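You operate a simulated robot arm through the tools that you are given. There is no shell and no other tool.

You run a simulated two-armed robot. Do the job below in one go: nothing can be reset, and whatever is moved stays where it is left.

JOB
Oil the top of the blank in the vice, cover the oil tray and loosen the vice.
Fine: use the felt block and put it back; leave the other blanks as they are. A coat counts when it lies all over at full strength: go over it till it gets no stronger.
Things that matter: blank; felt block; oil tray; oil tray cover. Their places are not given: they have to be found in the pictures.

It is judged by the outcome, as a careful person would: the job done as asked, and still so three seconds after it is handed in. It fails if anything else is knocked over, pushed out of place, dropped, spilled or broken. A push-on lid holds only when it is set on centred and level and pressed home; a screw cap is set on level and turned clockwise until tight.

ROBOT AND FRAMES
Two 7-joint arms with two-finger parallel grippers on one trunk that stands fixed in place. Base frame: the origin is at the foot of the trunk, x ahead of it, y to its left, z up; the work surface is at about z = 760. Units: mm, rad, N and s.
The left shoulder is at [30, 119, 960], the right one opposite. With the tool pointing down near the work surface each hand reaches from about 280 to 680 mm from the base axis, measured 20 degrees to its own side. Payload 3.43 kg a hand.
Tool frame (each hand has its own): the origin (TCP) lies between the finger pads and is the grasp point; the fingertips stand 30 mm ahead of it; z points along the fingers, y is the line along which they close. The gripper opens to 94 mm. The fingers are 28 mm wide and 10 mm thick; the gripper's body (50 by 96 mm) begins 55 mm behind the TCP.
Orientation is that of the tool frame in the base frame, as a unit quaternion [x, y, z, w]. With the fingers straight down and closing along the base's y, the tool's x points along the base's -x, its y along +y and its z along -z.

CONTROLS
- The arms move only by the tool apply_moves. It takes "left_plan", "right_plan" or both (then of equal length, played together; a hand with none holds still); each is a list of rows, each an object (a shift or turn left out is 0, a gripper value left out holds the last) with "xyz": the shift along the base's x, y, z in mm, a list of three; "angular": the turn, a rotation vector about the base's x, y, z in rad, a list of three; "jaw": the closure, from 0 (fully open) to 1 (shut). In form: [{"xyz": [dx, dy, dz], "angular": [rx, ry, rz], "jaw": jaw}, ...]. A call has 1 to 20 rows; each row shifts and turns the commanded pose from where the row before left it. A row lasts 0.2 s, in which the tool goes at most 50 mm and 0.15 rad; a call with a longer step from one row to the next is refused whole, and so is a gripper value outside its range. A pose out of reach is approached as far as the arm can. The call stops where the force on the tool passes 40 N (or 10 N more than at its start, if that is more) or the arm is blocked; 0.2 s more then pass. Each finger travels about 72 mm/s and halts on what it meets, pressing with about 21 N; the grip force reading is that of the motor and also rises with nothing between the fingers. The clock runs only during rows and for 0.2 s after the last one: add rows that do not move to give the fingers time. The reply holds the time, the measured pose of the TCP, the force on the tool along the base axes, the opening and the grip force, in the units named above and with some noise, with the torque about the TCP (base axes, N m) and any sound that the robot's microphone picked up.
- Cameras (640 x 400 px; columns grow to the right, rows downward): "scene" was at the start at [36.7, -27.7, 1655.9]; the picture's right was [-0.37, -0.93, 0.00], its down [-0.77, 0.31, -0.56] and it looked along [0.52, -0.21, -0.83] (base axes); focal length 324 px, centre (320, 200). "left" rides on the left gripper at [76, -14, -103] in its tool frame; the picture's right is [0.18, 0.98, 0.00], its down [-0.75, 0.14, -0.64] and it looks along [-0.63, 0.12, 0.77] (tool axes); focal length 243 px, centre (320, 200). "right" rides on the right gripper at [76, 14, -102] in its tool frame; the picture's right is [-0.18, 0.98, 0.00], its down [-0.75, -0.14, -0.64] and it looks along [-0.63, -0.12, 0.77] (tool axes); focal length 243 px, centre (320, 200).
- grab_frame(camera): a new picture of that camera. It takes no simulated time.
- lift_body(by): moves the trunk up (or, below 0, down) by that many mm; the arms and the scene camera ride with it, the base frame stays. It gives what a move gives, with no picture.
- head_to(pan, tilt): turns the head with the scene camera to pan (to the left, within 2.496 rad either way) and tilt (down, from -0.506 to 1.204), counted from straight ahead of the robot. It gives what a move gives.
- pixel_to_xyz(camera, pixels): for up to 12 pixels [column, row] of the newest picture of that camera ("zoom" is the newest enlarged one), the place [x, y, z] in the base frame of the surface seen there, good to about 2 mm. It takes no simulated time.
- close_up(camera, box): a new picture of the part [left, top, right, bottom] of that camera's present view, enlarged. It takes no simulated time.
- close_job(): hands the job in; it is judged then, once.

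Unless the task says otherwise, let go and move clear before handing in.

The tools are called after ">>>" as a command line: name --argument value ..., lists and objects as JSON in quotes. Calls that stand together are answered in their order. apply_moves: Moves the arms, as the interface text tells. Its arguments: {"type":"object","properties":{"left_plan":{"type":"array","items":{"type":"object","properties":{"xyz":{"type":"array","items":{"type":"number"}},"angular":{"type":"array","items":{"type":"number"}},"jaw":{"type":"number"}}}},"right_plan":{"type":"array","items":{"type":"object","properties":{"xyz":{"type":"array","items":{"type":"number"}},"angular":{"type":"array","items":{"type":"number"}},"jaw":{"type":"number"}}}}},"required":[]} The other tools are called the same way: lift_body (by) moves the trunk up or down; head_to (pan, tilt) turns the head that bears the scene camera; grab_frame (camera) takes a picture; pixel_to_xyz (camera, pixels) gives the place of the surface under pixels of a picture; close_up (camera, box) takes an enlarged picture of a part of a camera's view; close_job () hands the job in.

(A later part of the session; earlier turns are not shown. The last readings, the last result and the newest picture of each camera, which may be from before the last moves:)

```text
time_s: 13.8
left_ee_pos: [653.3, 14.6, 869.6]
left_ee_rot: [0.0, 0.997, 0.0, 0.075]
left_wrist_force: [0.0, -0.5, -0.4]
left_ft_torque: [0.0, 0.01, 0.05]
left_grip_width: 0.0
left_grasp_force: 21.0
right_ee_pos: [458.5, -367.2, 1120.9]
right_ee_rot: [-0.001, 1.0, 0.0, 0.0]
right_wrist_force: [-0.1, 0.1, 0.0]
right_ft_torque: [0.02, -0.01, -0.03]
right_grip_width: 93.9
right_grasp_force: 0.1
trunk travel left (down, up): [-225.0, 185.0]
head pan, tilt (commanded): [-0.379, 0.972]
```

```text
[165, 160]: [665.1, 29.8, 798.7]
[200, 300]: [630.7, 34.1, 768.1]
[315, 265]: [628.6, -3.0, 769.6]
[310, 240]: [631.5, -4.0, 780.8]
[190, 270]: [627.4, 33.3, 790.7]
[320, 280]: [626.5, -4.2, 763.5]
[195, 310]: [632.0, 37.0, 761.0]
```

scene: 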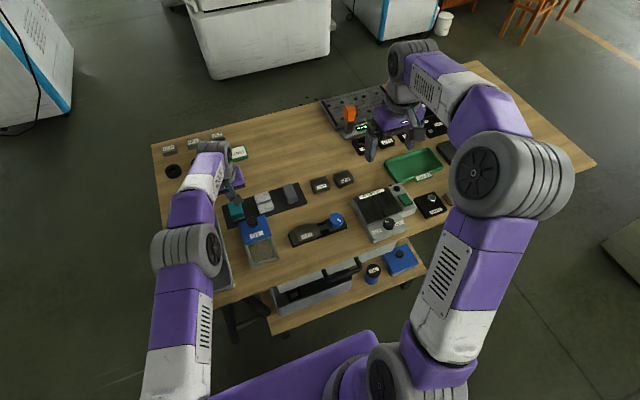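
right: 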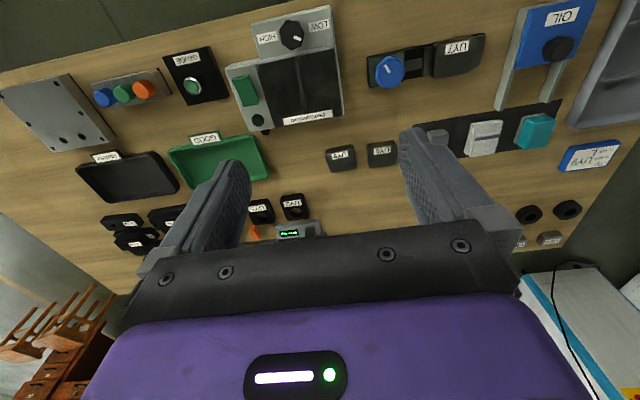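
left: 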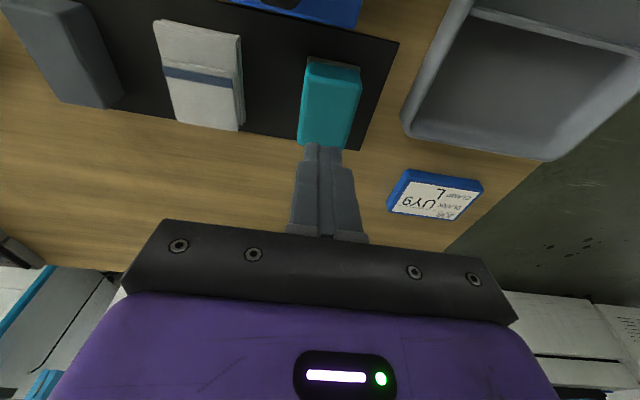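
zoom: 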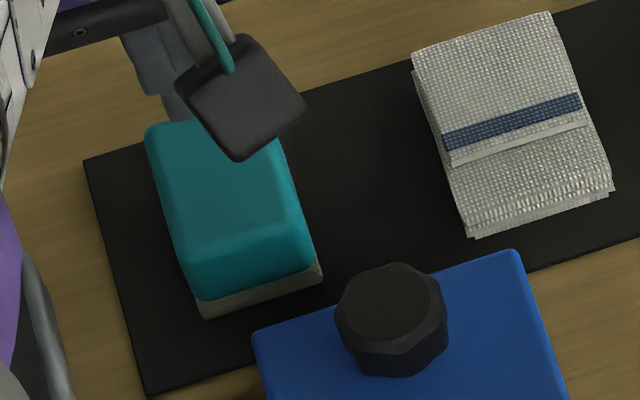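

The block is about 42 mm wide, centred near y 14.5, and it has hardly moved. I'll retry with a deeper grip, TCP at z≈797, so the fingertips sit just above the mat, and test-lift only a few mm.

>>> apply_moves --left_plan '[{"jaw": 0.22}, {}, {"xyz": [1, 0, -20]}, {"xyz": [0, 0, -20]}, {"xyz": [0, 0, -20]}, {"xyz": [0, 0, -11]}, {}]'

>>> grab_frame --camera "left"

```text
time_s: 15.4
left_ee_pos: [654.2, 12.2, 800.0]
left_ee_rot: [0.0, 0.997, 0.0, 0.075]
left_wrist_force: [0.1, -1.2, 0.0]
left_ft_torque: [0.01, 0.0, -0.02]
left_grip_width: 73.3
left_grasp_force: 0.1
right_ee_pos: [459.6, -368.4, 1121.0]
right_ee_rot: [0.0, 1.0, 0.0, 0.001]
right_wrist_force: [0.5, 0.4, -0.4]
right_ft_torque: [-0.01, -0.02, 0.0]
right_grip_width: 94.0
right_grasp_force: 0.0
trunk travel left (down, up): [-225.0, 185.0]
head pan, tilt (commanded): [-0.379, 0.972]
```

```text
taken
```

left: 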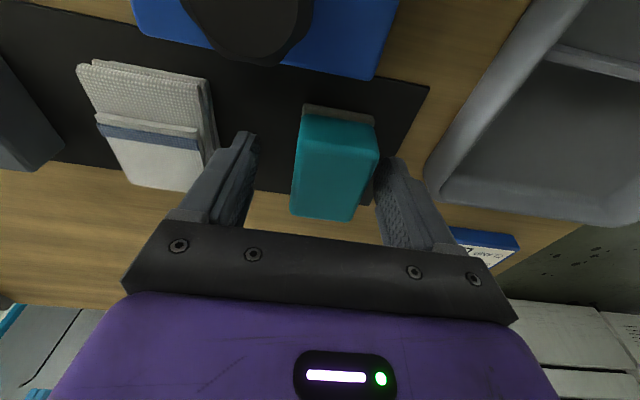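

In the picture the block sits about 4 mm toward +y of the TCP (its midpoint is at column 327 against 320). I'll shift +4 mm in y, go down 3 mm more, then close and wait.

>>> apply_moves --left_plan '[{"xyz": [0, 4, 0]}, {"xyz": [0, 0, -3]}, {"jaw": 1}, {}, {}, {}]'

>>> grab_frame --camera "left"

>>> close_up --camera "left" --box '[240, 80, 410, 230]'

```text
time_s: 16.8
left_ee_pos: [653.3, 16.9, 795.7]
left_ee_rot: [0.0, 0.997, 0.0, 0.075]
left_wrist_force: [0.0, 1.0, 0.6]
left_ft_torque: [0.07, 0.0, -0.01]
left_grip_width: 44.0
left_grasp_force: 21.3
right_ee_pos: [459.4, -367.2, 1120.8]
right_ee_rot: [0.0, 1.0, -0.001, 0.0]
right_wrist_force: [-0.2, -0.2, -0.5]
right_ft_torque: [0.01, 0.0, 0.01]
right_grip_width: 93.9
right_grasp_force: 0.0
trunk travel left (down, up): [-225.0, 185.0]
head pan, tilt (commanded): [-0.379, 0.972]
```

```text
taken
```

left: 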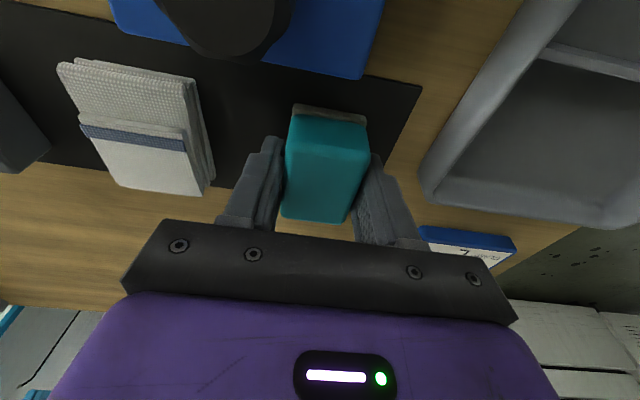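

```text
2.67 times, centred on (325, 155) of left
```

zoom: 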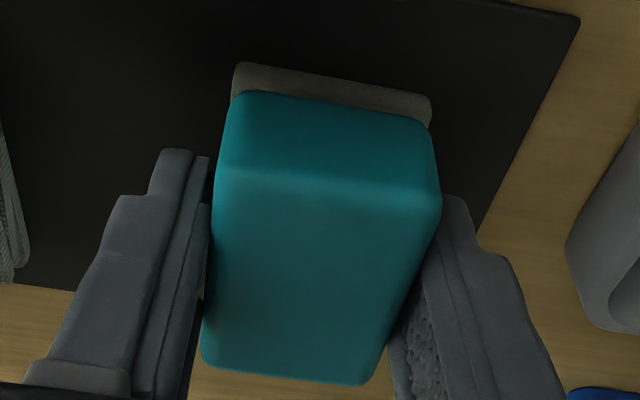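

Width is 44.0 mm and steady. I'll lift just 4 mm slowly and check whether it holds.

>>> apply_moves --left_plan '[{"xyz": [0, 0, 2]}, {"xyz": [0, 0, 3]}, {}]'

>>> close_up --camera "left" --box '[240, 80, 410, 230]'

>>> close_up --camera "scene" --box '[215, 190, 275, 230]'

```text
time_s: 17.6
left_ee_pos: [653.9, 15.8, 801.9]
left_ee_rot: [0.0, 0.997, 0.0, 0.075]
left_wrist_force: [0.4, -0.3, 0.3]
left_ft_torque: [-0.01, -0.01, 0.02]
left_grip_width: 43.8
left_grasp_force: 21.0
right_ee_pos: [459.2, -367.4, 1121.7]
right_ee_rot: [0.0, 1.0, 0.001, -0.001]
right_wrist_force: [-0.4, 0.3, -0.8]
right_ft_torque: [-0.01, 0.02, 0.01]
right_grip_width: 94.1
right_grasp_force: 0.0
trunk travel left (down, up): [-225.0, 185.0]
head pan, tilt (commanded): [-0.379, 0.972]
```

```text
2.67 times, centred on (325, 155) of left
```

zoom: 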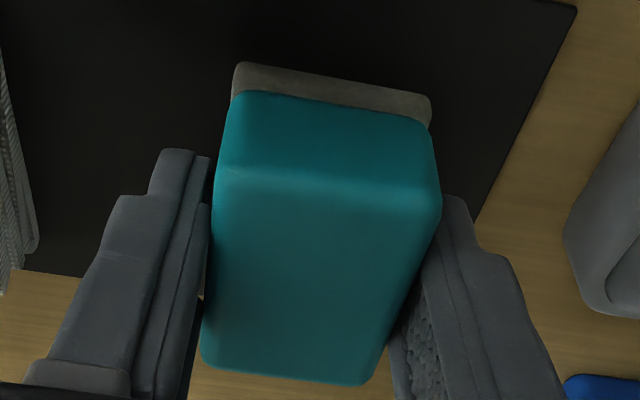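

```text
10.00 times, centred on (245, 210) of scene
```

zoom: 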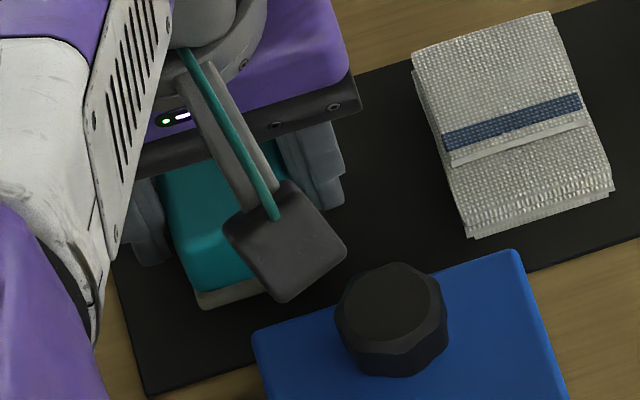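

The block keeps the same place in the hand (its corners are at the same zoom pixels) while the mat recedes, so it is lifting. I'll go on slowly.

>>> apply_moves --left_plan '[{"xyz": [0, 0, 6]}, {"xyz": [0, 0, 8]}, {"xyz": [0, 0, 8]}, {"xyz": [0, 0, 8]}, {"xyz": [0, 0, 8]}, {}]'

>>> close_up --camera "left" --box '[240, 80, 410, 230]'

>>> grab_frame --camera "scene"

```text
time_s: 19.0
left_ee_pos: [653.3, 17.8, 840.6]
left_ee_rot: [0.001, 0.997, 0.0, 0.074]
left_wrist_force: [0.1, 0.0, -0.4]
left_ft_torque: [-0.01, 0.01, -0.02]
left_grip_width: 43.6
left_grasp_force: 20.5
right_ee_pos: [457.9, -368.3, 1121.6]
right_ee_rot: [0.0, 1.0, 0.0, 0.001]
right_wrist_force: [0.2, 0.8, 0.6]
right_ft_torque: [-0.03, -0.03, 0.0]
right_grip_width: 94.0
right_grasp_force: 0.0
trunk travel left (down, up): [-225.0, 185.0]
head pan, tilt (commanded): [-0.379, 0.972]
```

```text
2.67 times, centred on (325, 155) of left
```

zoom: 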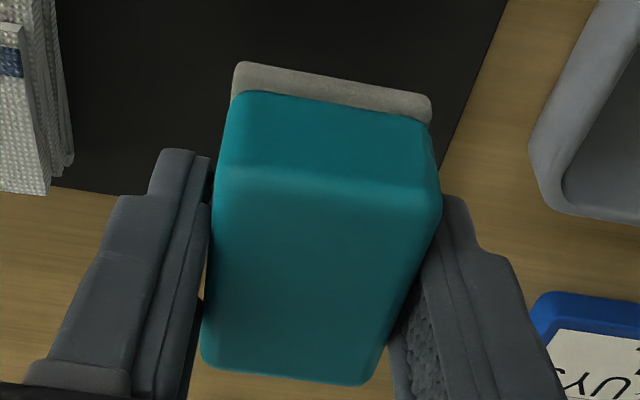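

```text
taken
```

scene: 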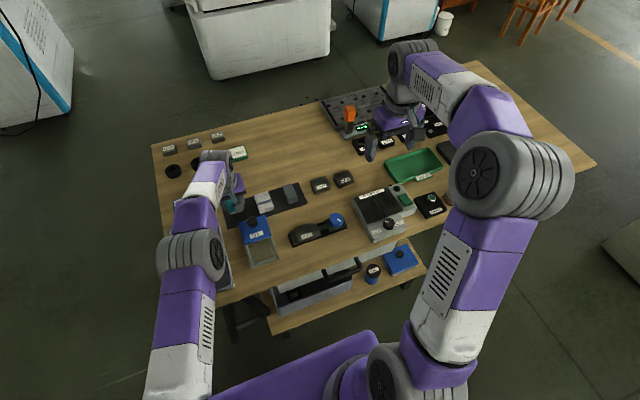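

The block is firmly held, its bottom about 34.5 mm below the TCP. I'll raise it clear of the cover knob and carry it above the oil pad near (488,−20).

>>> apply_moves --left_plan '[{"xyz": [0, 0, 15]}, {"xyz": [0, 0, 20]}, {"xyz": [-15, -4, 5]}, {"xyz": [-25, -6, 0]}, {"xyz": [-25, -6, 0]}, {"xyz": [-25, -6, 0]}, {"xyz": [-25, -6, 0]}, {"xyz": [-25, -5, 0]}, {"xyz": [-15, -3, 0]}, {"xyz": [-10, 0, 0]}, {}]'

>>> grab_frame --camera "left"

>>> grab_frame --camera "scene"

```text
time_s: 21.4
left_ee_pos: [488.1, -18.9, 878.5]
left_ee_rot: [0.0, 0.997, 0.0, 0.075]
left_wrist_force: [-0.4, -0.8, -0.9]
left_ft_torque: [-0.02, -0.05, -0.03]
left_grip_width: 43.6
left_grasp_force: 20.7
right_ee_pos: [459.5, -368.2, 1120.7]
right_ee_rot: [0.0, 1.0, 0.0, 0.0]
right_wrist_force: [0.3, -0.6, -0.4]
right_ft_torque: [-0.05, -0.02, 0.02]
right_grip_width: 94.2
right_grasp_force: 0.0
trunk travel left (down, up): [-225.0, 185.0]
head pan, tilt (commanded): [-0.379, 0.972]
```

```text
taken
```

left: 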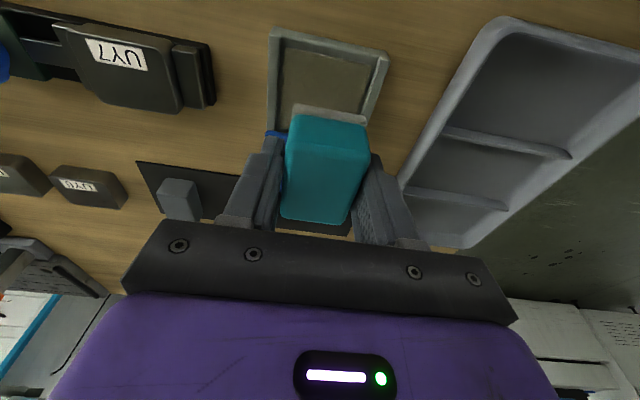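

```text
taken
```

scene: 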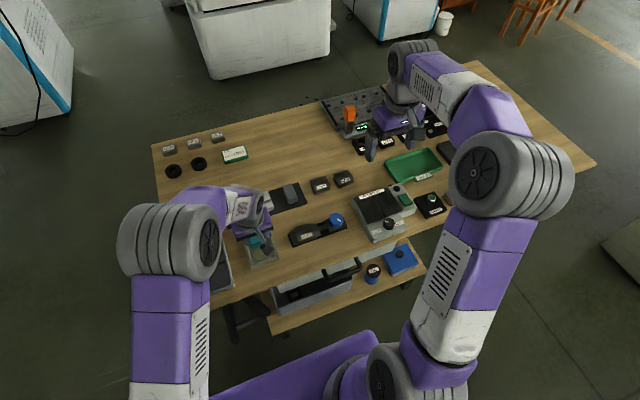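

The block is above the tray, which is visible at (325,80). I'll check the tray's inner edges and the block's extents to line it up.

>>> close_up --camera "left" --box '[250, 20, 410, 120]'

>>> pixel_to_xyz --camera "zoom" --pixels '[[130, 120], [490, 190], [145, 110], [465, 185], [300, 150], [115, 250], [75, 250], [440, 290], [475, 290], [300, 360], [180, 350], [440, 400]]'

>>> close_up --camera "scene" --box '[225, 215, 305, 275]'

```text
4.00 times, centred on (330, 70) of left
```

zoom: 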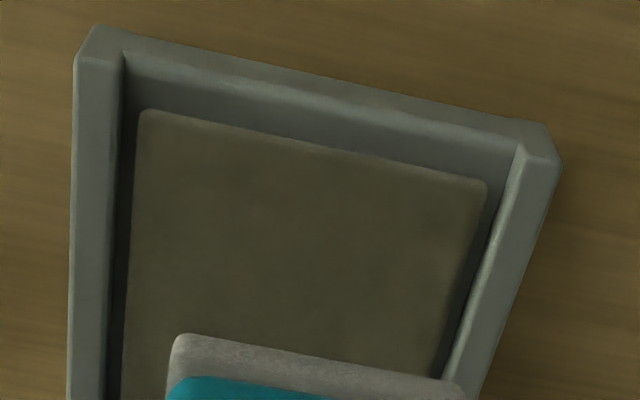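

```text
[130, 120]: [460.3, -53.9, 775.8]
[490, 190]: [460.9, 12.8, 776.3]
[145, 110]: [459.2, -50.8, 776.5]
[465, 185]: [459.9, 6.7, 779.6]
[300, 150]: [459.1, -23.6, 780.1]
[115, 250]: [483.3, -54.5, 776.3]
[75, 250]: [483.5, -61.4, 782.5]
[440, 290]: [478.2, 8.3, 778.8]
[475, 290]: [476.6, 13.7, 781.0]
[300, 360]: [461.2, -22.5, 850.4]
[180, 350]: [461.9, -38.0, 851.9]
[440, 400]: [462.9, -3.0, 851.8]
```

```text
6.67 times, centred on (265, 245) of scene
```

zoom: 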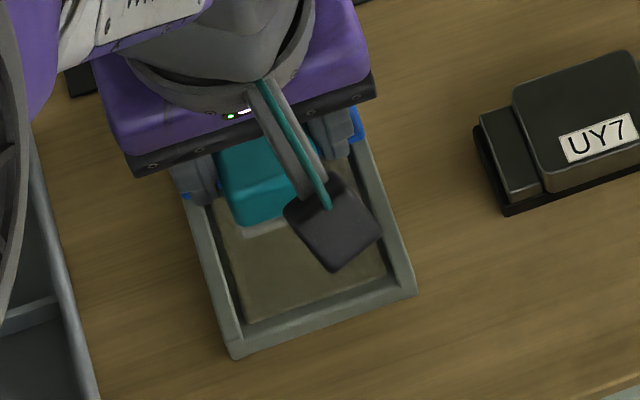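

The felt's near edge is 26.6 mm in front of the TCP, and the pad surface is around z 779. I'll lower over the pad centre and then touch down in small steps.

>>> apply_moves --left_plan '[{"xyz": [0.5, -1.5, -20]}, {"xyz": [0, 0, -20]}, {"xyz": [0, 0, -14]}, {"xyz": [0, 0, -5]}, {}]'

>>> grab_frame --camera "left"

>>> close_up --camera "scene" --box '[225, 215, 305, 275]'

```text
time_s: 22.6
left_ee_pos: [489.7, -20.3, 820.1]
left_ee_rot: [0.0, 0.997, 0.0, 0.075]
left_wrist_force: [0.0, 1.3, -1.3]
left_ft_torque: [-0.03, 0.03, -0.02]
left_grip_width: 43.7
left_grasp_force: 21.2
right_ee_pos: [458.9, -368.2, 1120.6]
right_ee_rot: [0.0, 1.0, 0.0, 0.0]
right_wrist_force: [-0.6, -0.2, 0.0]
right_ft_torque: [-0.02, -0.01, 0.02]
right_grip_width: 94.0
right_grasp_force: 0.0
trunk travel left (down, up): [-225.0, 185.0]
head pan, tilt (commanded): [-0.379, 0.972]
```

```text
taken
```

left: 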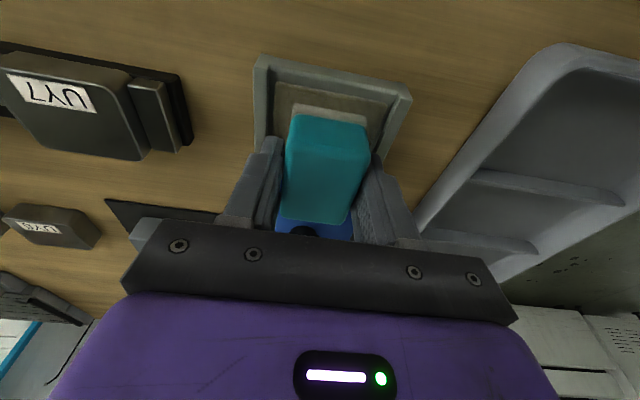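

```text
6.67 times, centred on (265, 245) of scene
```

zoom: 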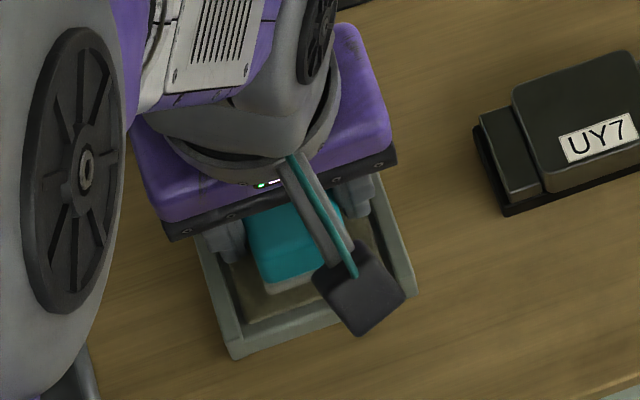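

Now touching down with small steps.

>>> apply_moves --left_plan '[{"xyz": [0, 0, -2]}, {"xyz": [0, 0, -2]}, {"xyz": [0, 0, -1]}, {}]'

```text
time_s: 23.6
left_ee_pos: [489.4, -20.1, 815.1]
left_ee_rot: [0.0, 0.997, 0.001, 0.075]
left_wrist_force: [0.9, -0.5, -0.5]
left_ft_torque: [-0.01, -0.01, 0.02]
left_grip_width: 43.8
left_grasp_force: 20.9
right_ee_pos: [458.8, -368.2, 1122.0]
right_ee_rot: [-0.001, 1.0, 0.0, 0.0]
right_wrist_force: [0.7, 0.1, 0.0]
right_ft_torque: [0.04, 0.0, -0.01]
right_grip_width: 94.1
right_grasp_force: 0.0
trunk travel left (down, up): [-225.0, 185.0]
head pan, tilt (commanded): [-0.379, 0.972]
```

>>> apply_moves --left_plan '[{"xyz": [0, 0, -1]}, {"xyz": [0, 0, -1]}, {}]'

```text
time_s: 24.4
left_ee_pos: [489.8, -19.2, 813.7]
left_ee_rot: [0.0, 0.997, 0.0, 0.074]
left_wrist_force: [-0.2, 0.2, -0.8]
left_ft_torque: [0.01, -0.02, 0.02]
left_grip_width: 43.6
left_grasp_force: 21.6
right_ee_pos: [459.1, -367.8, 1121.3]
right_ee_rot: [-0.001, 1.0, 0.0, 0.0]
right_wrist_force: [-0.1, -0.9, 1.2]
right_ft_torque: [-0.01, 0.01, 0.01]
right_grip_width: 93.7
right_grasp_force: 0.2
trunk travel left (down, up): [-225.0, 185.0]
head pan, tilt (commanded): [-0.379, 0.972]
```

No contact force yet. I'll keep lowering by 1 mm steps.

>>> apply_moves --left_plan '[{"xyz": [0, 0, -1]}, {"xyz": [0, 0, -1]}, {}]'

>>> grab_frame --camera "left"

```text
time_s: 25.2
left_ee_pos: [489.9, -19.7, 812.3]
left_ee_rot: [0.0, 0.997, 0.0, 0.077]
left_wrist_force: [-4.1, 2.1, 13.1]
left_ft_torque: [0.0, 0.22, -0.01]
left_grip_width: 43.8
left_grasp_force: 21.2
right_ee_pos: [457.6, -367.9, 1123.0]
right_ee_rot: [0.0, 1.0, 0.0, 0.001]
right_wrist_force: [-0.6, -0.3, -0.1]
right_ft_torque: [0.02, -0.02, -0.01]
right_grip_width: 93.8
right_grasp_force: 0.0
trunk travel left (down, up): [-225.0, 185.0]
head pan, tilt (commanded): [-0.379, 0.972]
```

```text
taken
```

left: 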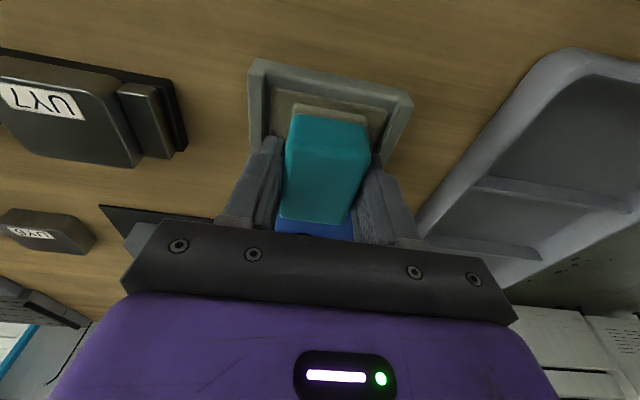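

The felt now presses the pad at 13 N. I'll hold it there a moment to soak up oil.

>>> apply_moves --left_plan '[{}, {}, {}, {"xyz": [0, 2, 0]}, {"xyz": [0, -2, 0]}, {"xyz": [0, -2, 0]}, {"xyz": [0, 2, 0]}, {}]'

>>> close_up --camera "left" --box '[240, 40, 420, 180]'

```text
time_s: 27.0
left_ee_pos: [489.7, -21.0, 812.6]
left_ee_rot: [0.0, 0.997, 0.0, 0.076]
left_wrist_force: [2.0, 0.5, 12.5]
left_ft_torque: [0.0, -0.13, -0.02]
left_grip_width: 44.0
left_grasp_force: 20.9
right_ee_pos: [457.5, -367.8, 1122.9]
right_ee_rot: [-0.001, 1.0, 0.0, 0.0]
right_wrist_force: [0.0, -0.4, 0.0]
right_ft_torque: [0.02, -0.03, 0.0]
right_grip_width: 94.0
right_grasp_force: 0.0
trunk travel left (down, up): [-225.0, 185.0]
head pan, tilt (commanded): [-0.379, 0.972]
```

```text
2.86 times, centred on (330, 110) of left
```

zoom: 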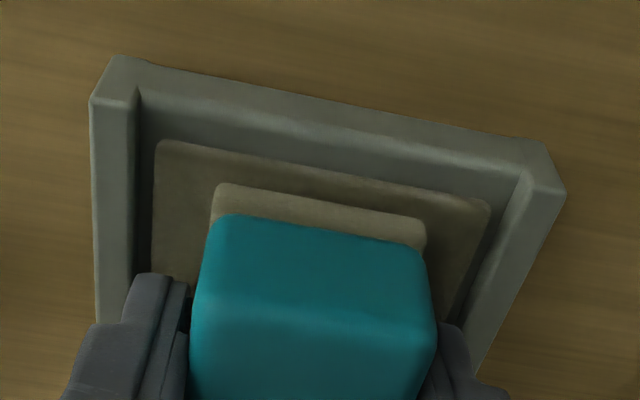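

The felt's visible edge has turned a darker beige, so it has taken up oil. I'll lift it and carry it over the blank in the vice (centre about (493,−160.5), top z 790).

>>> apply_moves --left_plan '[{"xyz": [0, 0, 10]}, {"xyz": [0, 0, 20]}, {"xyz": [0, 0, 20]}, {"xyz": [0, -20, 0]}, {"xyz": [1, -30, 0]}, {"xyz": [1, -30, 0]}, {"xyz": [0, -30, 0]}, {"xyz": [0, -20, 0]}, {"xyz": [0, -10, 0]}, {}]'

>>> grab_frame --camera "left"

>>> grab_frame --camera "scene"

>>> close_up --camera "scene" --box '[225, 215, 305, 275]'

```text
time_s: 29.2
left_ee_pos: [493.2, -161.2, 862.0]
left_ee_rot: [0.0, 0.997, -0.001, 0.075]
left_wrist_force: [0.9, -0.2, -1.7]
left_ft_torque: [0.01, -0.04, -0.02]
left_grip_width: 43.6
left_grasp_force: 21.0
right_ee_pos: [458.3, -368.1, 1120.6]
right_ee_rot: [0.0, 1.0, 0.0, 0.0]
right_wrist_force: [-0.7, 0.2, -0.5]
right_ft_torque: [-0.01, 0.01, 0.0]
right_grip_width: 93.9
right_grasp_force: 0.0
trunk travel left (down, up): [-225.0, 185.0]
head pan, tilt (commanded): [-0.379, 0.972]
```

```text
taken
```

left: 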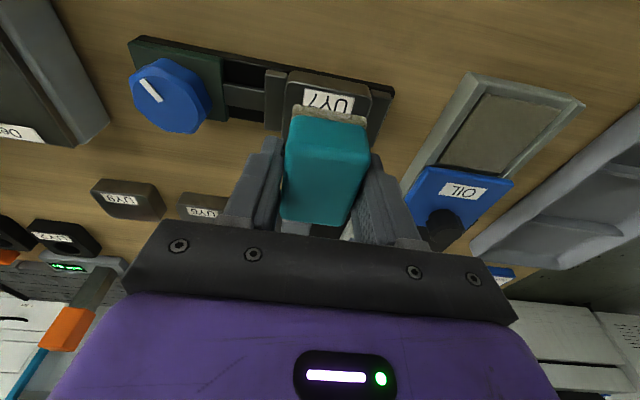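

```text
taken
```

scene: 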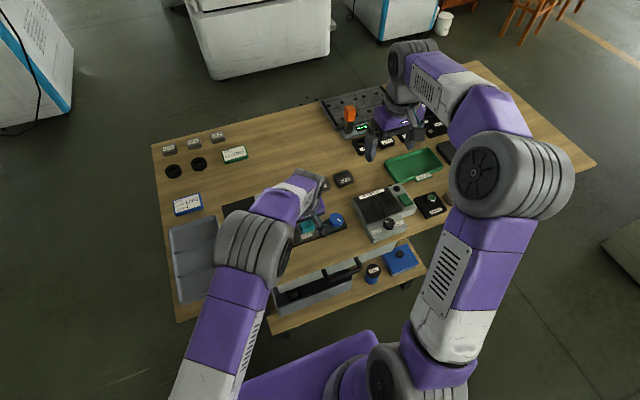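

```text
6.67 times, centred on (265, 245) of scene
```

zoom: 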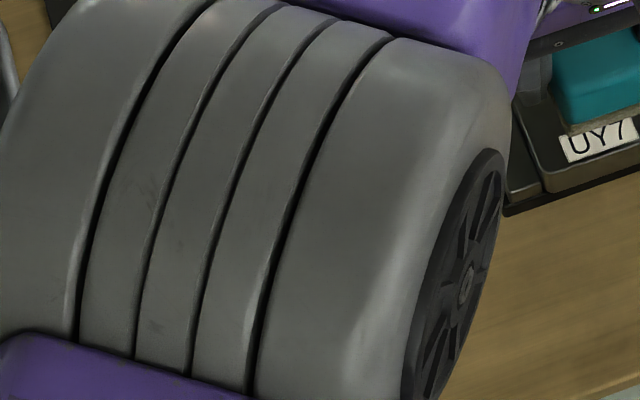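

I'll check the blank's edges against the felt from the hand camera before lowering.

>>> close_up --camera "left" --box '[250, 60, 410, 160]'

>>> pixel_to_xyz --camera "zoom" --pixels '[[165, 65], [485, 130], [155, 140], [480, 200], [300, 190], [190, 215], [450, 250], [300, 90], [100, 120], [540, 200]]'

```text
4.00 times, centred on (330, 110) of left
```

zoom: 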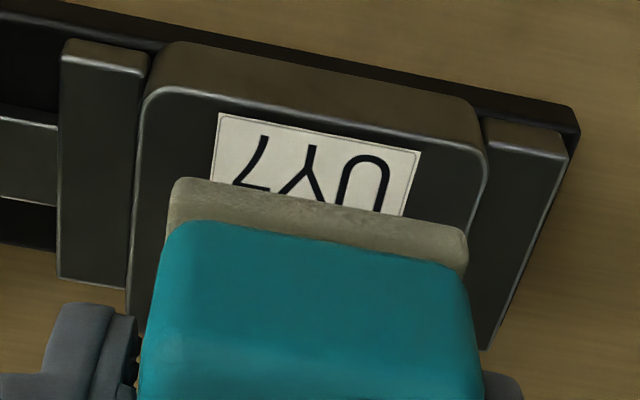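

```text
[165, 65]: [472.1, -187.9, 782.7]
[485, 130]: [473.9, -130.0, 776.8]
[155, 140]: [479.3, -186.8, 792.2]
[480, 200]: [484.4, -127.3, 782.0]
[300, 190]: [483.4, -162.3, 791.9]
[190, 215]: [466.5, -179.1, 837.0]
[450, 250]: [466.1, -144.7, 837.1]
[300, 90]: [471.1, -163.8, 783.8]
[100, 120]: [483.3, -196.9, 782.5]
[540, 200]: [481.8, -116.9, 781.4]
```

The blank spans about x 470–517, y −188–−132, and the felt covers x 466–523, so it spans the full width in x. I'll lower to near contact, then touch down gently.

>>> apply_moves --left_plan '[{"xyz": [-0.5, 0, -15]}, {"xyz": [0, 0, -15]}, {"xyz": [0, 0, -4]}, {}]'

>>> apply_moves --left_plan '[{"xyz": [0, 0, -1]}, {"xyz": [0, 0, -1]}, {}]'

```text
time_s: 30.2
left_ee_pos: [490.7, -161.3, 826.7]
left_ee_rot: [-0.001, 0.997, 0.0, 0.074]
left_wrist_force: [-0.8, -0.1, -0.4]
left_ft_torque: [-0.01, 0.0, -0.06]
left_grip_width: 43.8
left_grasp_force: 21.3
right_ee_pos: [460.2, -368.2, 1121.4]
right_ee_rot: [0.0, 1.0, -0.001, 0.0]
right_wrist_force: [0.4, 0.8, -0.3]
right_ft_torque: [0.0, -0.04, 0.01]
right_grip_width: 93.8
right_grasp_force: 0.1
trunk travel left (down, up): [-225.0, 185.0]
head pan, tilt (commanded): [-0.379, 0.972]
```

```text
time_s: 31.0
left_ee_pos: [491.1, -159.5, 825.3]
left_ee_rot: [0.0, 0.997, 0.0, 0.075]
left_wrist_force: [0.2, 0.6, -0.2]
left_ft_torque: [0.0, 0.03, 0.03]
left_grip_width: 43.5
left_grasp_force: 20.9
right_ee_pos: [459.5, -367.9, 1121.5]
right_ee_rot: [-0.001, 1.0, 0.0, -0.001]
right_wrist_force: [-0.8, 0.0, -0.6]
right_ft_torque: [0.0, -0.03, -0.02]
right_grip_width: 94.1
right_grasp_force: 0.0
trunk travel left (down, up): [-225.0, 185.0]
head pan, tilt (commanded): [-0.379, 0.972]
```

>>> apply_moves --left_plan '[{"xyz": [0, 0, -1]}, {"xyz": [0, 0, -0.7]}, {}]'

```text
time_s: 31.8
left_ee_pos: [490.0, -160.7, 824.0]
left_ee_rot: [0.0, 0.997, 0.0, 0.076]
left_wrist_force: [-0.7, 1.5, 3.6]
left_ft_torque: [0.0, -0.1, 0.01]
left_grip_width: 43.7
left_grasp_force: 21.1
right_ee_pos: [458.7, -367.0, 1121.7]
right_ee_rot: [0.0, 1.0, 0.001, 0.0]
right_wrist_force: [-0.2, 0.8, -0.2]
right_ft_torque: [-0.01, 0.01, 0.02]
right_grip_width: 93.8
right_grasp_force: 0.0
trunk travel left (down, up): [-225.0, 185.0]
head pan, tilt (commanded): [-0.379, 0.972]
```

Contact is made at 3.6 N. I'll press slightly more and do slow strokes ±13 mm in y so the felt covers both ends of the blank.

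>>> apply_moves --left_plan '[{"xyz": [0.5, 0, -0.8]}, {"xyz": [0, -4, 0]}, {"xyz": [0, -5, 0]}, {"xyz": [0, -4, 0]}, {}, {"xyz": [0, 5, 0]}, {"xyz": [0, 5, 0]}, {"xyz": [0, 5, 0]}, {"xyz": [0, 5, 0]}, {"xyz": [0, 6, 0]}, {}, {"xyz": [0, -5, 0]}, {"xyz": [0, -4, 0]}, {"xyz": [0, -4, 0]}, {}]'

>>> grab_frame --camera "left"

```text
time_s: 35.0
left_ee_pos: [489.5, -159.7, 823.5]
left_ee_rot: [0.0, 0.997, 0.0, 0.076]
left_wrist_force: [1.0, 5.1, 17.2]
left_ft_torque: [0.25, 0.1, 0.02]
left_grip_width: 43.5
left_grasp_force: 21.7
right_ee_pos: [458.1, -366.1, 1121.6]
right_ee_rot: [0.0, 1.0, 0.0, 0.001]
right_wrist_force: [0.4, -0.6, -0.4]
right_ft_torque: [-0.03, 0.0, 0.0]
right_grip_width: 93.7
right_grasp_force: 0.0
trunk travel left (down, up): [-225.0, 185.0]
head pan, tilt (commanded): [-0.379, 0.972]
```

```text
taken
```

left: 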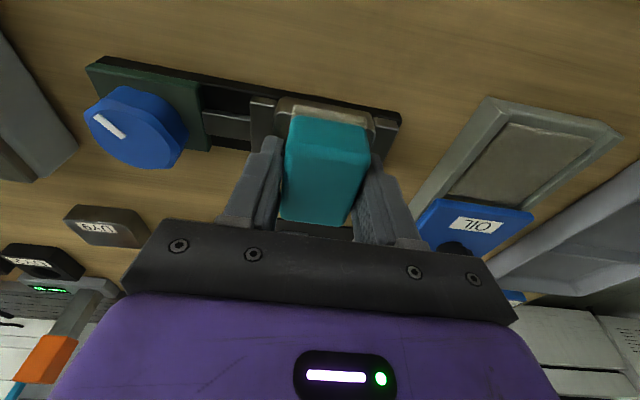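

Strokes went fine at about 17 N. I'll do another set of strokes, then lift to inspect the coat.

>>> apply_moves --left_plan '[{"xyz": [0.5, -4, 0.2]}, {"xyz": [0, -5, 0]}, {"xyz": [0, -5, 0]}, {}, {"xyz": [0, 5, 0]}, {"xyz": [0, 5, 0]}, {"xyz": [0, 5, 0]}, {"xyz": [0, 5, 0]}, {"xyz": [0, 6, 0]}, {"xyz": [0, 2, 0]}, {}, {"xyz": [0, -5, 0]}, {"xyz": [0, -5, 0]}, {"xyz": [0, -4, 0]}, {}, {"xyz": [0, 0, 5]}, {"xyz": [0, 0, 20]}, {"xyz": [0, 0, 20]}, {}]'

>>> apply_moves --left_plan '[{"xyz": [0, 30, 5]}, {"xyz": [0, 35, 0]}, {"xyz": [0, 35, 0]}, {"xyz": [0, 20, 0]}, {}]'

>>> close_up --camera "scene" --box '[280, 205, 360, 255]'

>>> grab_frame --camera "left"

```text
time_s: 39.0
left_ee_pos: [490.0, -160.1, 866.4]
left_ee_rot: [0.001, 0.997, 0.0, 0.075]
left_wrist_force: [0.1, -1.0, -1.0]
left_ft_torque: [-0.03, 0.02, 0.01]
left_grip_width: 43.6
left_grasp_force: 21.3
right_ee_pos: [458.7, -367.2, 1120.8]
right_ee_rot: [-0.001, 1.0, 0.0, 0.0]
right_wrist_force: [0.0, -0.1, -0.1]
right_ft_torque: [-0.03, -0.03, -0.02]
right_grip_width: 94.4
right_grasp_force: 0.0
trunk travel left (down, up): [-225.0, 185.0]
head pan, tilt (commanded): [-0.379, 0.972]
```

```text
time_s: 40.2
left_ee_pos: [491.6, -39.4, 873.6]
left_ee_rot: [0.001, 0.997, 0.0, 0.075]
left_wrist_force: [0.0, 0.4, -1.0]
left_ft_torque: [0.0, 0.02, 0.01]
left_grip_width: 43.8
left_grasp_force: 21.0
right_ee_pos: [458.4, -368.2, 1120.9]
right_ee_rot: [0.001, 1.0, -0.001, 0.0]
right_wrist_force: [-0.2, 0.2, -0.7]
right_ft_torque: [-0.03, -0.03, -0.01]
right_grip_width: 94.2
right_grasp_force: 0.0
trunk travel left (down, up): [-225.0, 185.0]
head pan, tilt (commanded): [-0.379, 0.972]
```

```text
8.00 times, centred on (320, 230) of scene
```

zoom: 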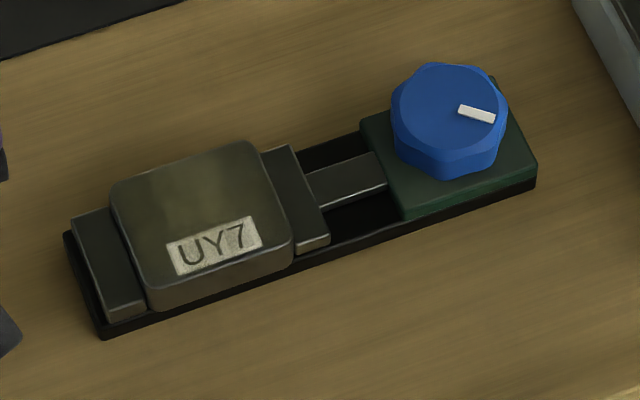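

```text
taken
```

left: 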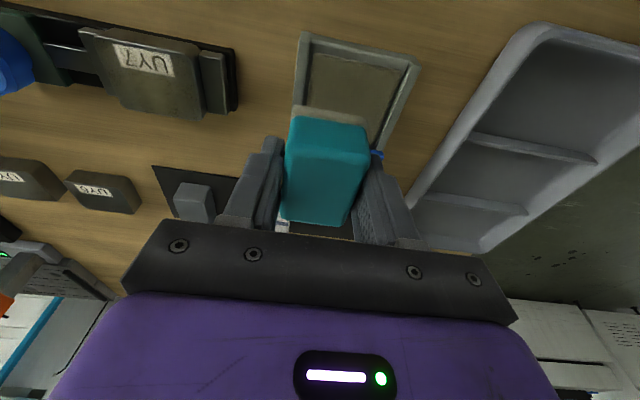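

The blank top at zoom (200,205) is now visibly oil-tinted, and the vice knob's pointer seems to have turned slightly (from about 35° to 20°). I'll look closer at both.

>>> close_up --camera "scene" --box '[290, 218, 330, 248]'

>>> close_up --camera "left" --box '[60, 10, 260, 130]'

>>> close_up --camera "right" --box '[360, 30, 500, 100]'

```text
13.33 times, centred on (310, 233) of scene
```

zoom: 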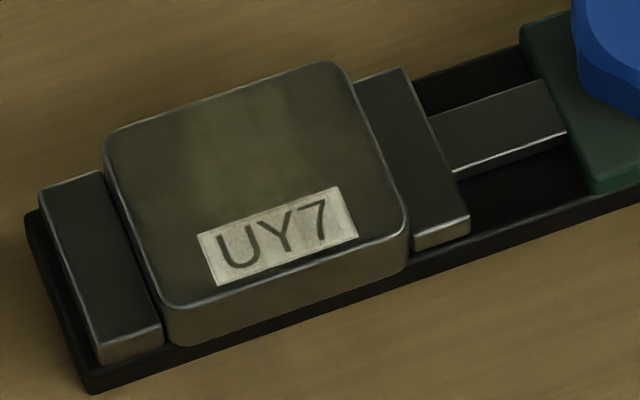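

```text
3.20 times, centred on (160, 70) of left
```

zoom: 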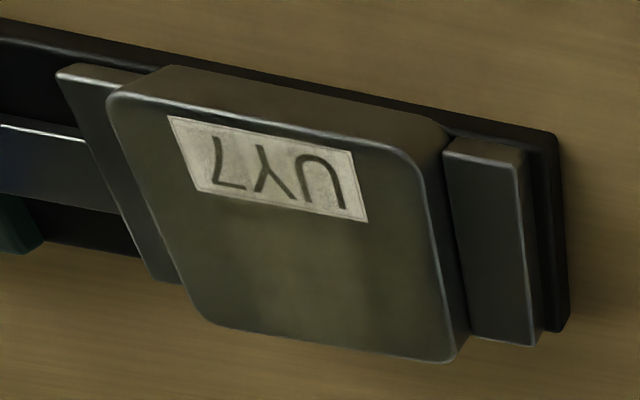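

```text
4.57 times, centred on (430, 65) of right
```

zoom: 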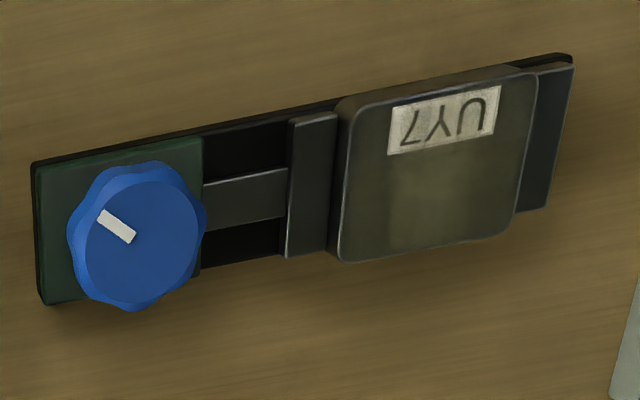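

The coat is uneven: a stronger band in the middle of the blank and weaker tint toward both y-ends and edges. The −y strokes also pushed the moving jaw and turned the knob slightly. I'll re-dip the felt, then stroke only toward the fixed jaw (+y), dwelling at the ends.

>>> apply_moves --left_plan '[{"xyz": [-1.5, 10, -10]}, {"xyz": [0, 9, -20]}, {"xyz": [0, 0, -15]}, {"xyz": [0, 0, -10]}, {"xyz": [0, 0, -3]}, {}]'

>>> close_up --camera "left" --box '[240, 40, 420, 180]'

```text
time_s: 41.6
left_ee_pos: [492.3, -22.1, 815.5]
left_ee_rot: [0.0, 0.997, 0.0, 0.075]
left_wrist_force: [-0.4, 0.9, -0.4]
left_ft_torque: [0.01, -0.02, -0.03]
left_grip_width: 43.8
left_grasp_force: 20.9
right_ee_pos: [460.2, -366.8, 1122.0]
right_ee_rot: [0.001, 1.0, 0.0, 0.0]
right_wrist_force: [-0.2, 0.3, 0.1]
right_ft_torque: [0.0, -0.01, -0.03]
right_grip_width: 94.1
right_grasp_force: 0.0
trunk travel left (down, up): [-225.0, 185.0]
head pan, tilt (commanded): [-0.379, 0.972]
```

```text
2.86 times, centred on (330, 110) of left
```

zoom: 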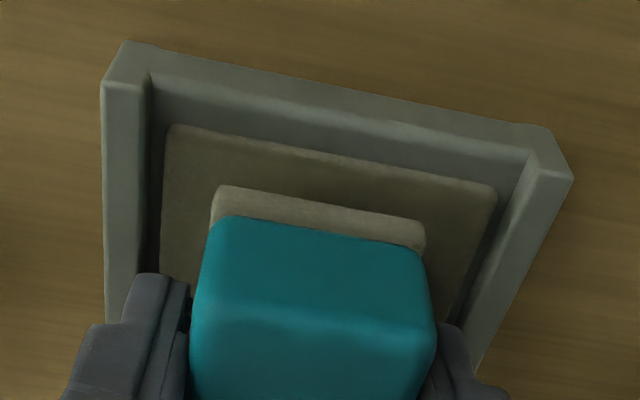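

I'll shift 2 mm toward the robot to stay clear of the cover's edge and press down onto the pad.

>>> apply_moves --left_plan '[{"xyz": [-2.5, 0, -1]}, {"xyz": [0, 0, -1]}, {"xyz": [0, 0, -1]}, {}, {}]'

```text
time_s: 42.8
left_ee_pos: [489.2, -21.1, 811.4]
left_ee_rot: [0.0, 0.997, 0.0, 0.075]
left_wrist_force: [-0.3, 0.2, 1.1]
left_ft_torque: [-0.02, -0.04, -0.01]
left_grip_width: 43.6
left_grasp_force: 20.7
right_ee_pos: [459.1, -367.7, 1120.6]
right_ee_rot: [0.0, 1.0, 0.0, 0.0]
right_wrist_force: [0.8, -0.8, -0.2]
right_ft_torque: [0.02, 0.03, -0.03]
right_grip_width: 93.9
right_grasp_force: 0.0
trunk travel left (down, up): [-225.0, 185.0]
head pan, tilt (commanded): [-0.379, 0.972]
```

>>> apply_moves --left_plan '[{"xyz": [0, 0, -1]}, {"xyz": [0, 0, -0.5]}, {}, {}, {}, {"xyz": [0, 2, 0]}, {"xyz": [0, -2, 0]}, {"xyz": [0, -2, 0]}, {"xyz": [0, 2, 0]}, {}, {}]'

```text
time_s: 45.2
left_ee_pos: [488.6, -21.2, 811.8]
left_ee_rot: [0.0, 0.997, -0.001, 0.077]
left_wrist_force: [6.0, 0.4, 19.8]
left_ft_torque: [0.37, 0.0, -0.03]
left_grip_width: 43.8
left_grasp_force: 20.6
right_ee_pos: [457.7, -368.0, 1121.5]
right_ee_rot: [-0.001, 1.0, 0.0, 0.0]
right_wrist_force: [0.2, 0.1, 0.1]
right_ft_torque: [-0.01, 0.04, -0.01]
right_grip_width: 94.1
right_grasp_force: 0.0
trunk travel left (down, up): [-225.0, 185.0]
head pan, tilt (commanded): [-0.379, 0.972]
```

The felt is pressed at 20 N and reloaded. Now I'll carry it to the far (−y) end of the blank at y≈−174.

>>> apply_moves --left_plan '[{"xyz": [0, 0, 10]}, {"xyz": [0, 0, 20]}, {"xyz": [0, 0, 20]}, {"xyz": [1, -20, 0]}, {"xyz": [1, -30, 0]}, {"xyz": [0, -30, 0]}, {"xyz": [0, -30, 0]}, {"xyz": [0, -30, 0]}, {"xyz": [0, -12, 0]}, {}]'

>>> apply_moves --left_plan '[{"xyz": [0, 0, -15]}, {"xyz": [0, 0, -15]}, {"xyz": [0, 0, -5]}, {}]'

>>> close_up --camera "left" --box '[240, 60, 440, 180]'

>>> pixel_to_xyz --camera "zoom" --pixels '[[160, 150], [450, 190], [300, 155], [160, 100], [500, 200], [480, 150]]'

```text
time_s: 47.4
left_ee_pos: [490.1, -173.1, 859.7]
left_ee_rot: [0.0, 0.997, 0.0, 0.076]
left_wrist_force: [0.2, -0.3, -0.7]
left_ft_torque: [-0.02, 0.01, 0.02]
left_grip_width: 43.4
left_grasp_force: 20.9
right_ee_pos: [459.3, -368.4, 1121.2]
right_ee_rot: [0.001, 1.0, 0.0, 0.0]
right_wrist_force: [-0.2, -0.4, 0.5]
right_ft_torque: [0.0, 0.01, 0.01]
right_grip_width: 94.1
right_grasp_force: 0.0
trunk travel left (down, up): [-225.0, 185.0]
head pan, tilt (commanded): [-0.379, 0.972]
```

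```text
time_s: 48.4
left_ee_pos: [488.9, -173.8, 825.2]
left_ee_rot: [0.0, 0.997, 0.0, 0.075]
left_wrist_force: [-0.1, 0.4, -0.6]
left_ft_torque: [0.01, 0.01, 0.04]
left_grip_width: 43.5
left_grasp_force: 21.3
right_ee_pos: [459.4, -368.9, 1120.9]
right_ee_rot: [0.0, 1.0, 0.0, 0.0]
right_wrist_force: [-0.6, 0.3, -0.6]
right_ft_torque: [-0.03, -0.02, 0.04]
right_grip_width: 93.8
right_grasp_force: 0.0
trunk travel left (down, up): [-225.0, 185.0]
head pan, tilt (commanded): [-0.379, 0.972]
```

```text
3.20 times, centred on (340, 120) of left
```

zoom: 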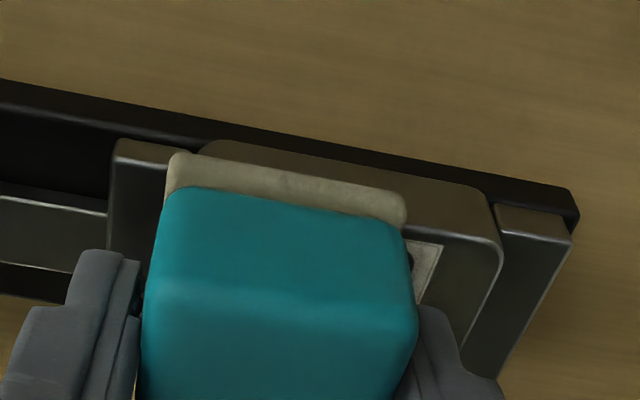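

```text
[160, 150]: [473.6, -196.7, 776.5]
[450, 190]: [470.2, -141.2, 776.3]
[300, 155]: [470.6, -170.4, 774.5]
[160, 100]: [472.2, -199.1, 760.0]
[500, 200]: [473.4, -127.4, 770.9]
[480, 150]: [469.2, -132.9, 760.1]
```

The felt overlaps the −y end of the blank (felt from about y −195). I'll touch down and dwell.

>>> apply_moves --left_plan '[{"xyz": [0, 0, -1]}, {"xyz": [0, 0, -1]}, {}]'

```text
time_s: 49.2
left_ee_pos: [489.9, -173.8, 823.5]
left_ee_rot: [0.001, 0.997, 0.0, 0.076]
left_wrist_force: [-1.1, -1.4, 5.0]
left_ft_torque: [0.11, 0.03, 0.0]
left_grip_width: 43.9
left_grasp_force: 21.1
right_ee_pos: [459.3, -368.1, 1122.3]
right_ee_rot: [0.0, 1.0, 0.0, 0.0]
right_wrist_force: [0.2, 0.4, -0.3]
right_ft_torque: [0.01, 0.01, 0.01]
right_grip_width: 93.9
right_grasp_force: 0.0
trunk travel left (down, up): [-225.0, 185.0]
head pan, tilt (commanded): [-0.379, 0.972]
```

At 5 N I'll press a touch more, make small ±2 mm x-rubs, then stroke in +y to the other end, rub there, and lift.

>>> apply_moves --left_plan '[{"xyz": [0.5, 0, -0.4]}, {"xyz": [2, 0, 0]}, {"xyz": [-2, 0, 0]}, {"xyz": [-2, 0, 0]}, {"xyz": [2, 0, 0]}, {}, {"xyz": [0, 4, 0]}, {"xyz": [0, 5, 0]}, {"xyz": [0, 5, 0]}, {"xyz": [0, 5, 0]}, {"xyz": [0, 5, 0]}, {"xyz": [0, 4, 0]}, {"xyz": [2, 0, 0]}, {"xyz": [-2, 0, 0]}, {"xyz": [-2, 0, 0]}, {"xyz": [2, 0, 0]}, {}, {}]'

```text
time_s: 53.0
left_ee_pos: [489.7, -145.4, 824.6]
left_ee_rot: [-0.001, 0.997, 0.0, 0.076]
left_wrist_force: [0.4, -0.8, 15.4]
left_ft_torque: [-0.29, 0.07, 0.15]
left_grip_width: 43.7
left_grasp_force: 21.1
right_ee_pos: [458.9, -369.0, 1122.5]
right_ee_rot: [0.0, 1.0, 0.0, 0.0]
right_wrist_force: [-0.1, -0.4, -0.1]
right_ft_torque: [-0.02, 0.04, 0.01]
right_grip_width: 94.2
right_grasp_force: 0.1
trunk travel left (down, up): [-225.0, 185.0]
head pan, tilt (commanded): [-0.379, 0.972]
```

Force is 15 N at the +y end. I'll lift, shift back to the −y end without contact, and repeat the same stroke.

>>> apply_moves --left_plan '[{"xyz": [0, 0, 5]}, {"xyz": [0, -14, 3]}, {"xyz": [0, -15, 0]}, {"xyz": [0, 0, -4]}, {"xyz": [0, 0, -2.5]}, {}]'

```text
time_s: 54.4
left_ee_pos: [489.8, -173.9, 824.4]
left_ee_rot: [0.001, 0.997, 0.0, 0.075]
left_wrist_force: [0.2, 1.5, -0.3]
left_ft_torque: [-0.02, 0.01, 0.03]
left_grip_width: 43.5
left_grasp_force: 21.6
right_ee_pos: [457.7, -367.9, 1121.6]
right_ee_rot: [0.0, 1.0, 0.0, 0.0]
right_wrist_force: [-0.5, -1.1, 0.5]
right_ft_torque: [0.01, 0.04, -0.01]
right_grip_width: 94.0
right_grasp_force: 0.0
trunk travel left (down, up): [-225.0, 185.0]
head pan, tilt (commanded): [-0.379, 0.972]
```

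>>> apply_moves --left_plan '[{"xyz": [0, 0, -1.2]}, {"xyz": [0, 0, -0.3]}, {"xyz": [2, 0, 0]}, {"xyz": [-2, 0, 0]}, {"xyz": [-2, 0, 0]}, {"xyz": [2, 0, 0]}, {}, {"xyz": [0, 4, 0]}, {"xyz": [0, 5, 0]}, {"xyz": [0, 5, 0]}, {"xyz": [0, 5, 0]}, {"xyz": [0, 5, 0]}, {"xyz": [0, 4, 0]}, {"xyz": [2, 0, 0]}, {"xyz": [-2, 0, 0]}, {"xyz": [-2, 0, 0]}, {"xyz": [2, 0, 0]}, {}]'

>>> apply_moves --left_plan '[{"xyz": [0, 0, 8]}, {"xyz": [0, 10, 20]}, {"xyz": [0, 30, 15]}, {"xyz": [0, 40, 0]}, {"xyz": [0, 30, 0]}, {}]'

>>> close_up --camera "scene" --box '[280, 205, 360, 255]'

>>> close_up --camera "scene" --box '[290, 218, 330, 248]'

>>> close_up --camera "left" --box '[20, 10, 220, 130]'

>>> close_up --camera "right" --box '[360, 30, 500, 100]'

```text
time_s: 58.2
left_ee_pos: [491.7, -146.6, 823.2]
left_ee_rot: [0.0, 0.997, 0.0, 0.075]
left_wrist_force: [-3.2, 0.4, 5.6]
left_ft_torque: [-0.11, 0.09, -0.03]
left_grip_width: 43.6
left_grasp_force: 20.7
right_ee_pos: [458.9, -367.6, 1122.5]
right_ee_rot: [0.0, 1.0, -0.001, -0.001]
right_wrist_force: [0.4, 0.7, 0.6]
right_ft_torque: [0.01, 0.01, -0.01]
right_grip_width: 93.8
right_grasp_force: 0.0
trunk travel left (down, up): [-225.0, 185.0]
head pan, tilt (commanded): [-0.379, 0.972]
```

```text
time_s: 59.6
left_ee_pos: [490.7, -35.9, 864.4]
left_ee_rot: [0.0, 0.997, 0.0, 0.075]
left_wrist_force: [-0.4, 0.0, -0.9]
left_ft_torque: [0.0, 0.01, 0.01]
left_grip_width: 43.7
left_grasp_force: 21.0
right_ee_pos: [457.8, -368.2, 1121.3]
right_ee_rot: [0.0, 1.0, 0.0, 0.0]
right_wrist_force: [-0.2, -0.1, -0.3]
right_ft_torque: [-0.02, -0.01, 0.01]
right_grip_width: 93.8
right_grasp_force: 0.0
trunk travel left (down, up): [-225.0, 185.0]
head pan, tilt (commanded): [-0.379, 0.972]
```

```text
8.00 times, centred on (320, 230) of scene
```

zoom: 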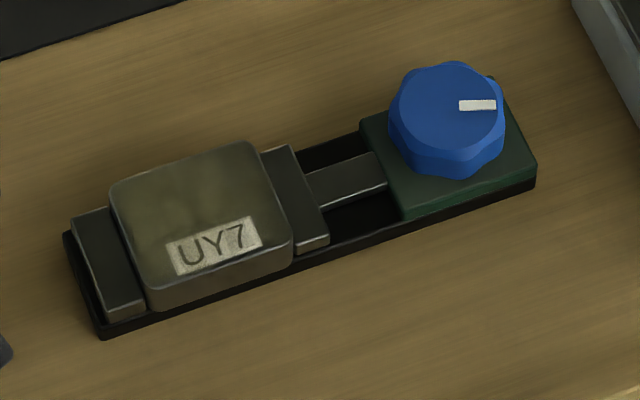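

```text
13.33 times, centred on (310, 233) of scene
```

zoom: 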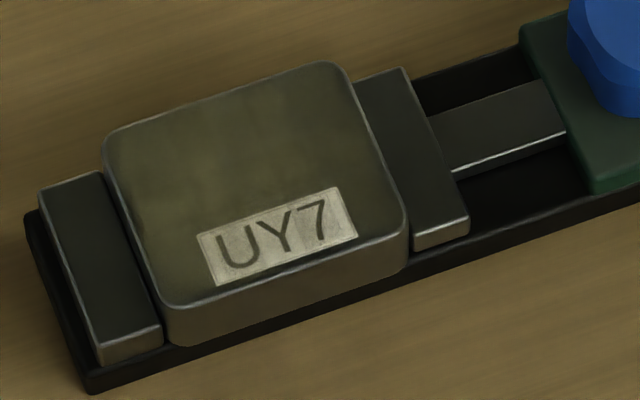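

```text
3.20 times, centred on (120, 70) of left
```

zoom: 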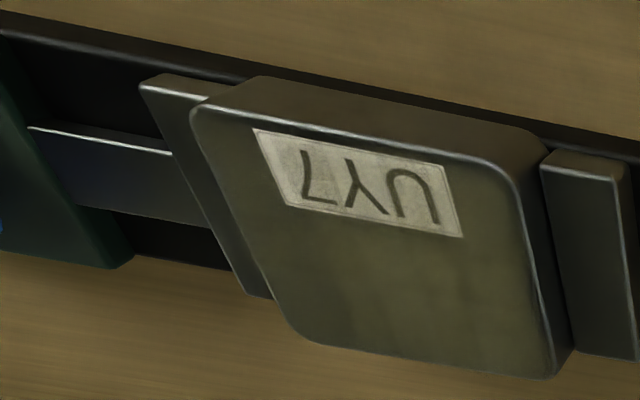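

```text
4.57 times, centred on (430, 65) of right
```

zoom: 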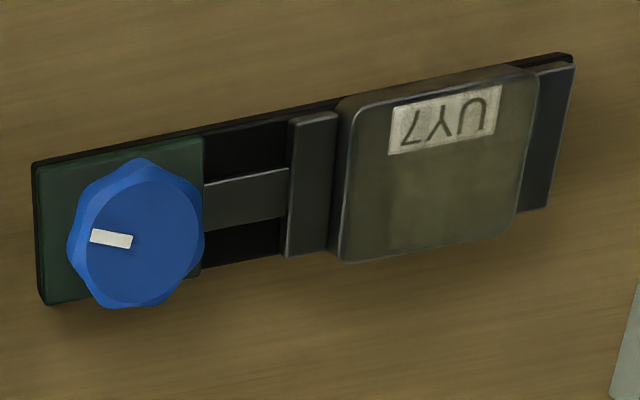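

The coat is more even now but still slightly mottled (stronger patch near zoom (190,170)), and the knob pointer has crept further, to about 0°, while the jaws still look closed. I'll re-dip and do more passes.

>>> apply_moves --left_plan '[{"xyz": [-1.5, 10, -10]}, {"xyz": [0, 5, -20]}, {"xyz": [0, 0, -12]}, {"xyz": [0, 0, -6]}, {"xyz": [0, 0, -3]}, {"xyz": [0, 0, -1]}, {}]'

```text
time_s: 61.2
left_ee_pos: [489.7, -20.8, 814.3]
left_ee_rot: [-0.001, 0.997, 0.0, 0.074]
left_wrist_force: [-0.2, 0.4, -0.8]
left_ft_torque: [0.02, -0.01, -0.02]
left_grip_width: 43.9
left_grasp_force: 20.7
right_ee_pos: [458.5, -368.6, 1120.6]
right_ee_rot: [0.0, 1.0, 0.0, 0.0]
right_wrist_force: [0.4, 0.2, -0.2]
right_ft_torque: [-0.04, -0.04, 0.01]
right_grip_width: 93.9
right_grasp_force: 0.0
trunk travel left (down, up): [-225.0, 185.0]
head pan, tilt (commanded): [-0.379, 0.972]
```

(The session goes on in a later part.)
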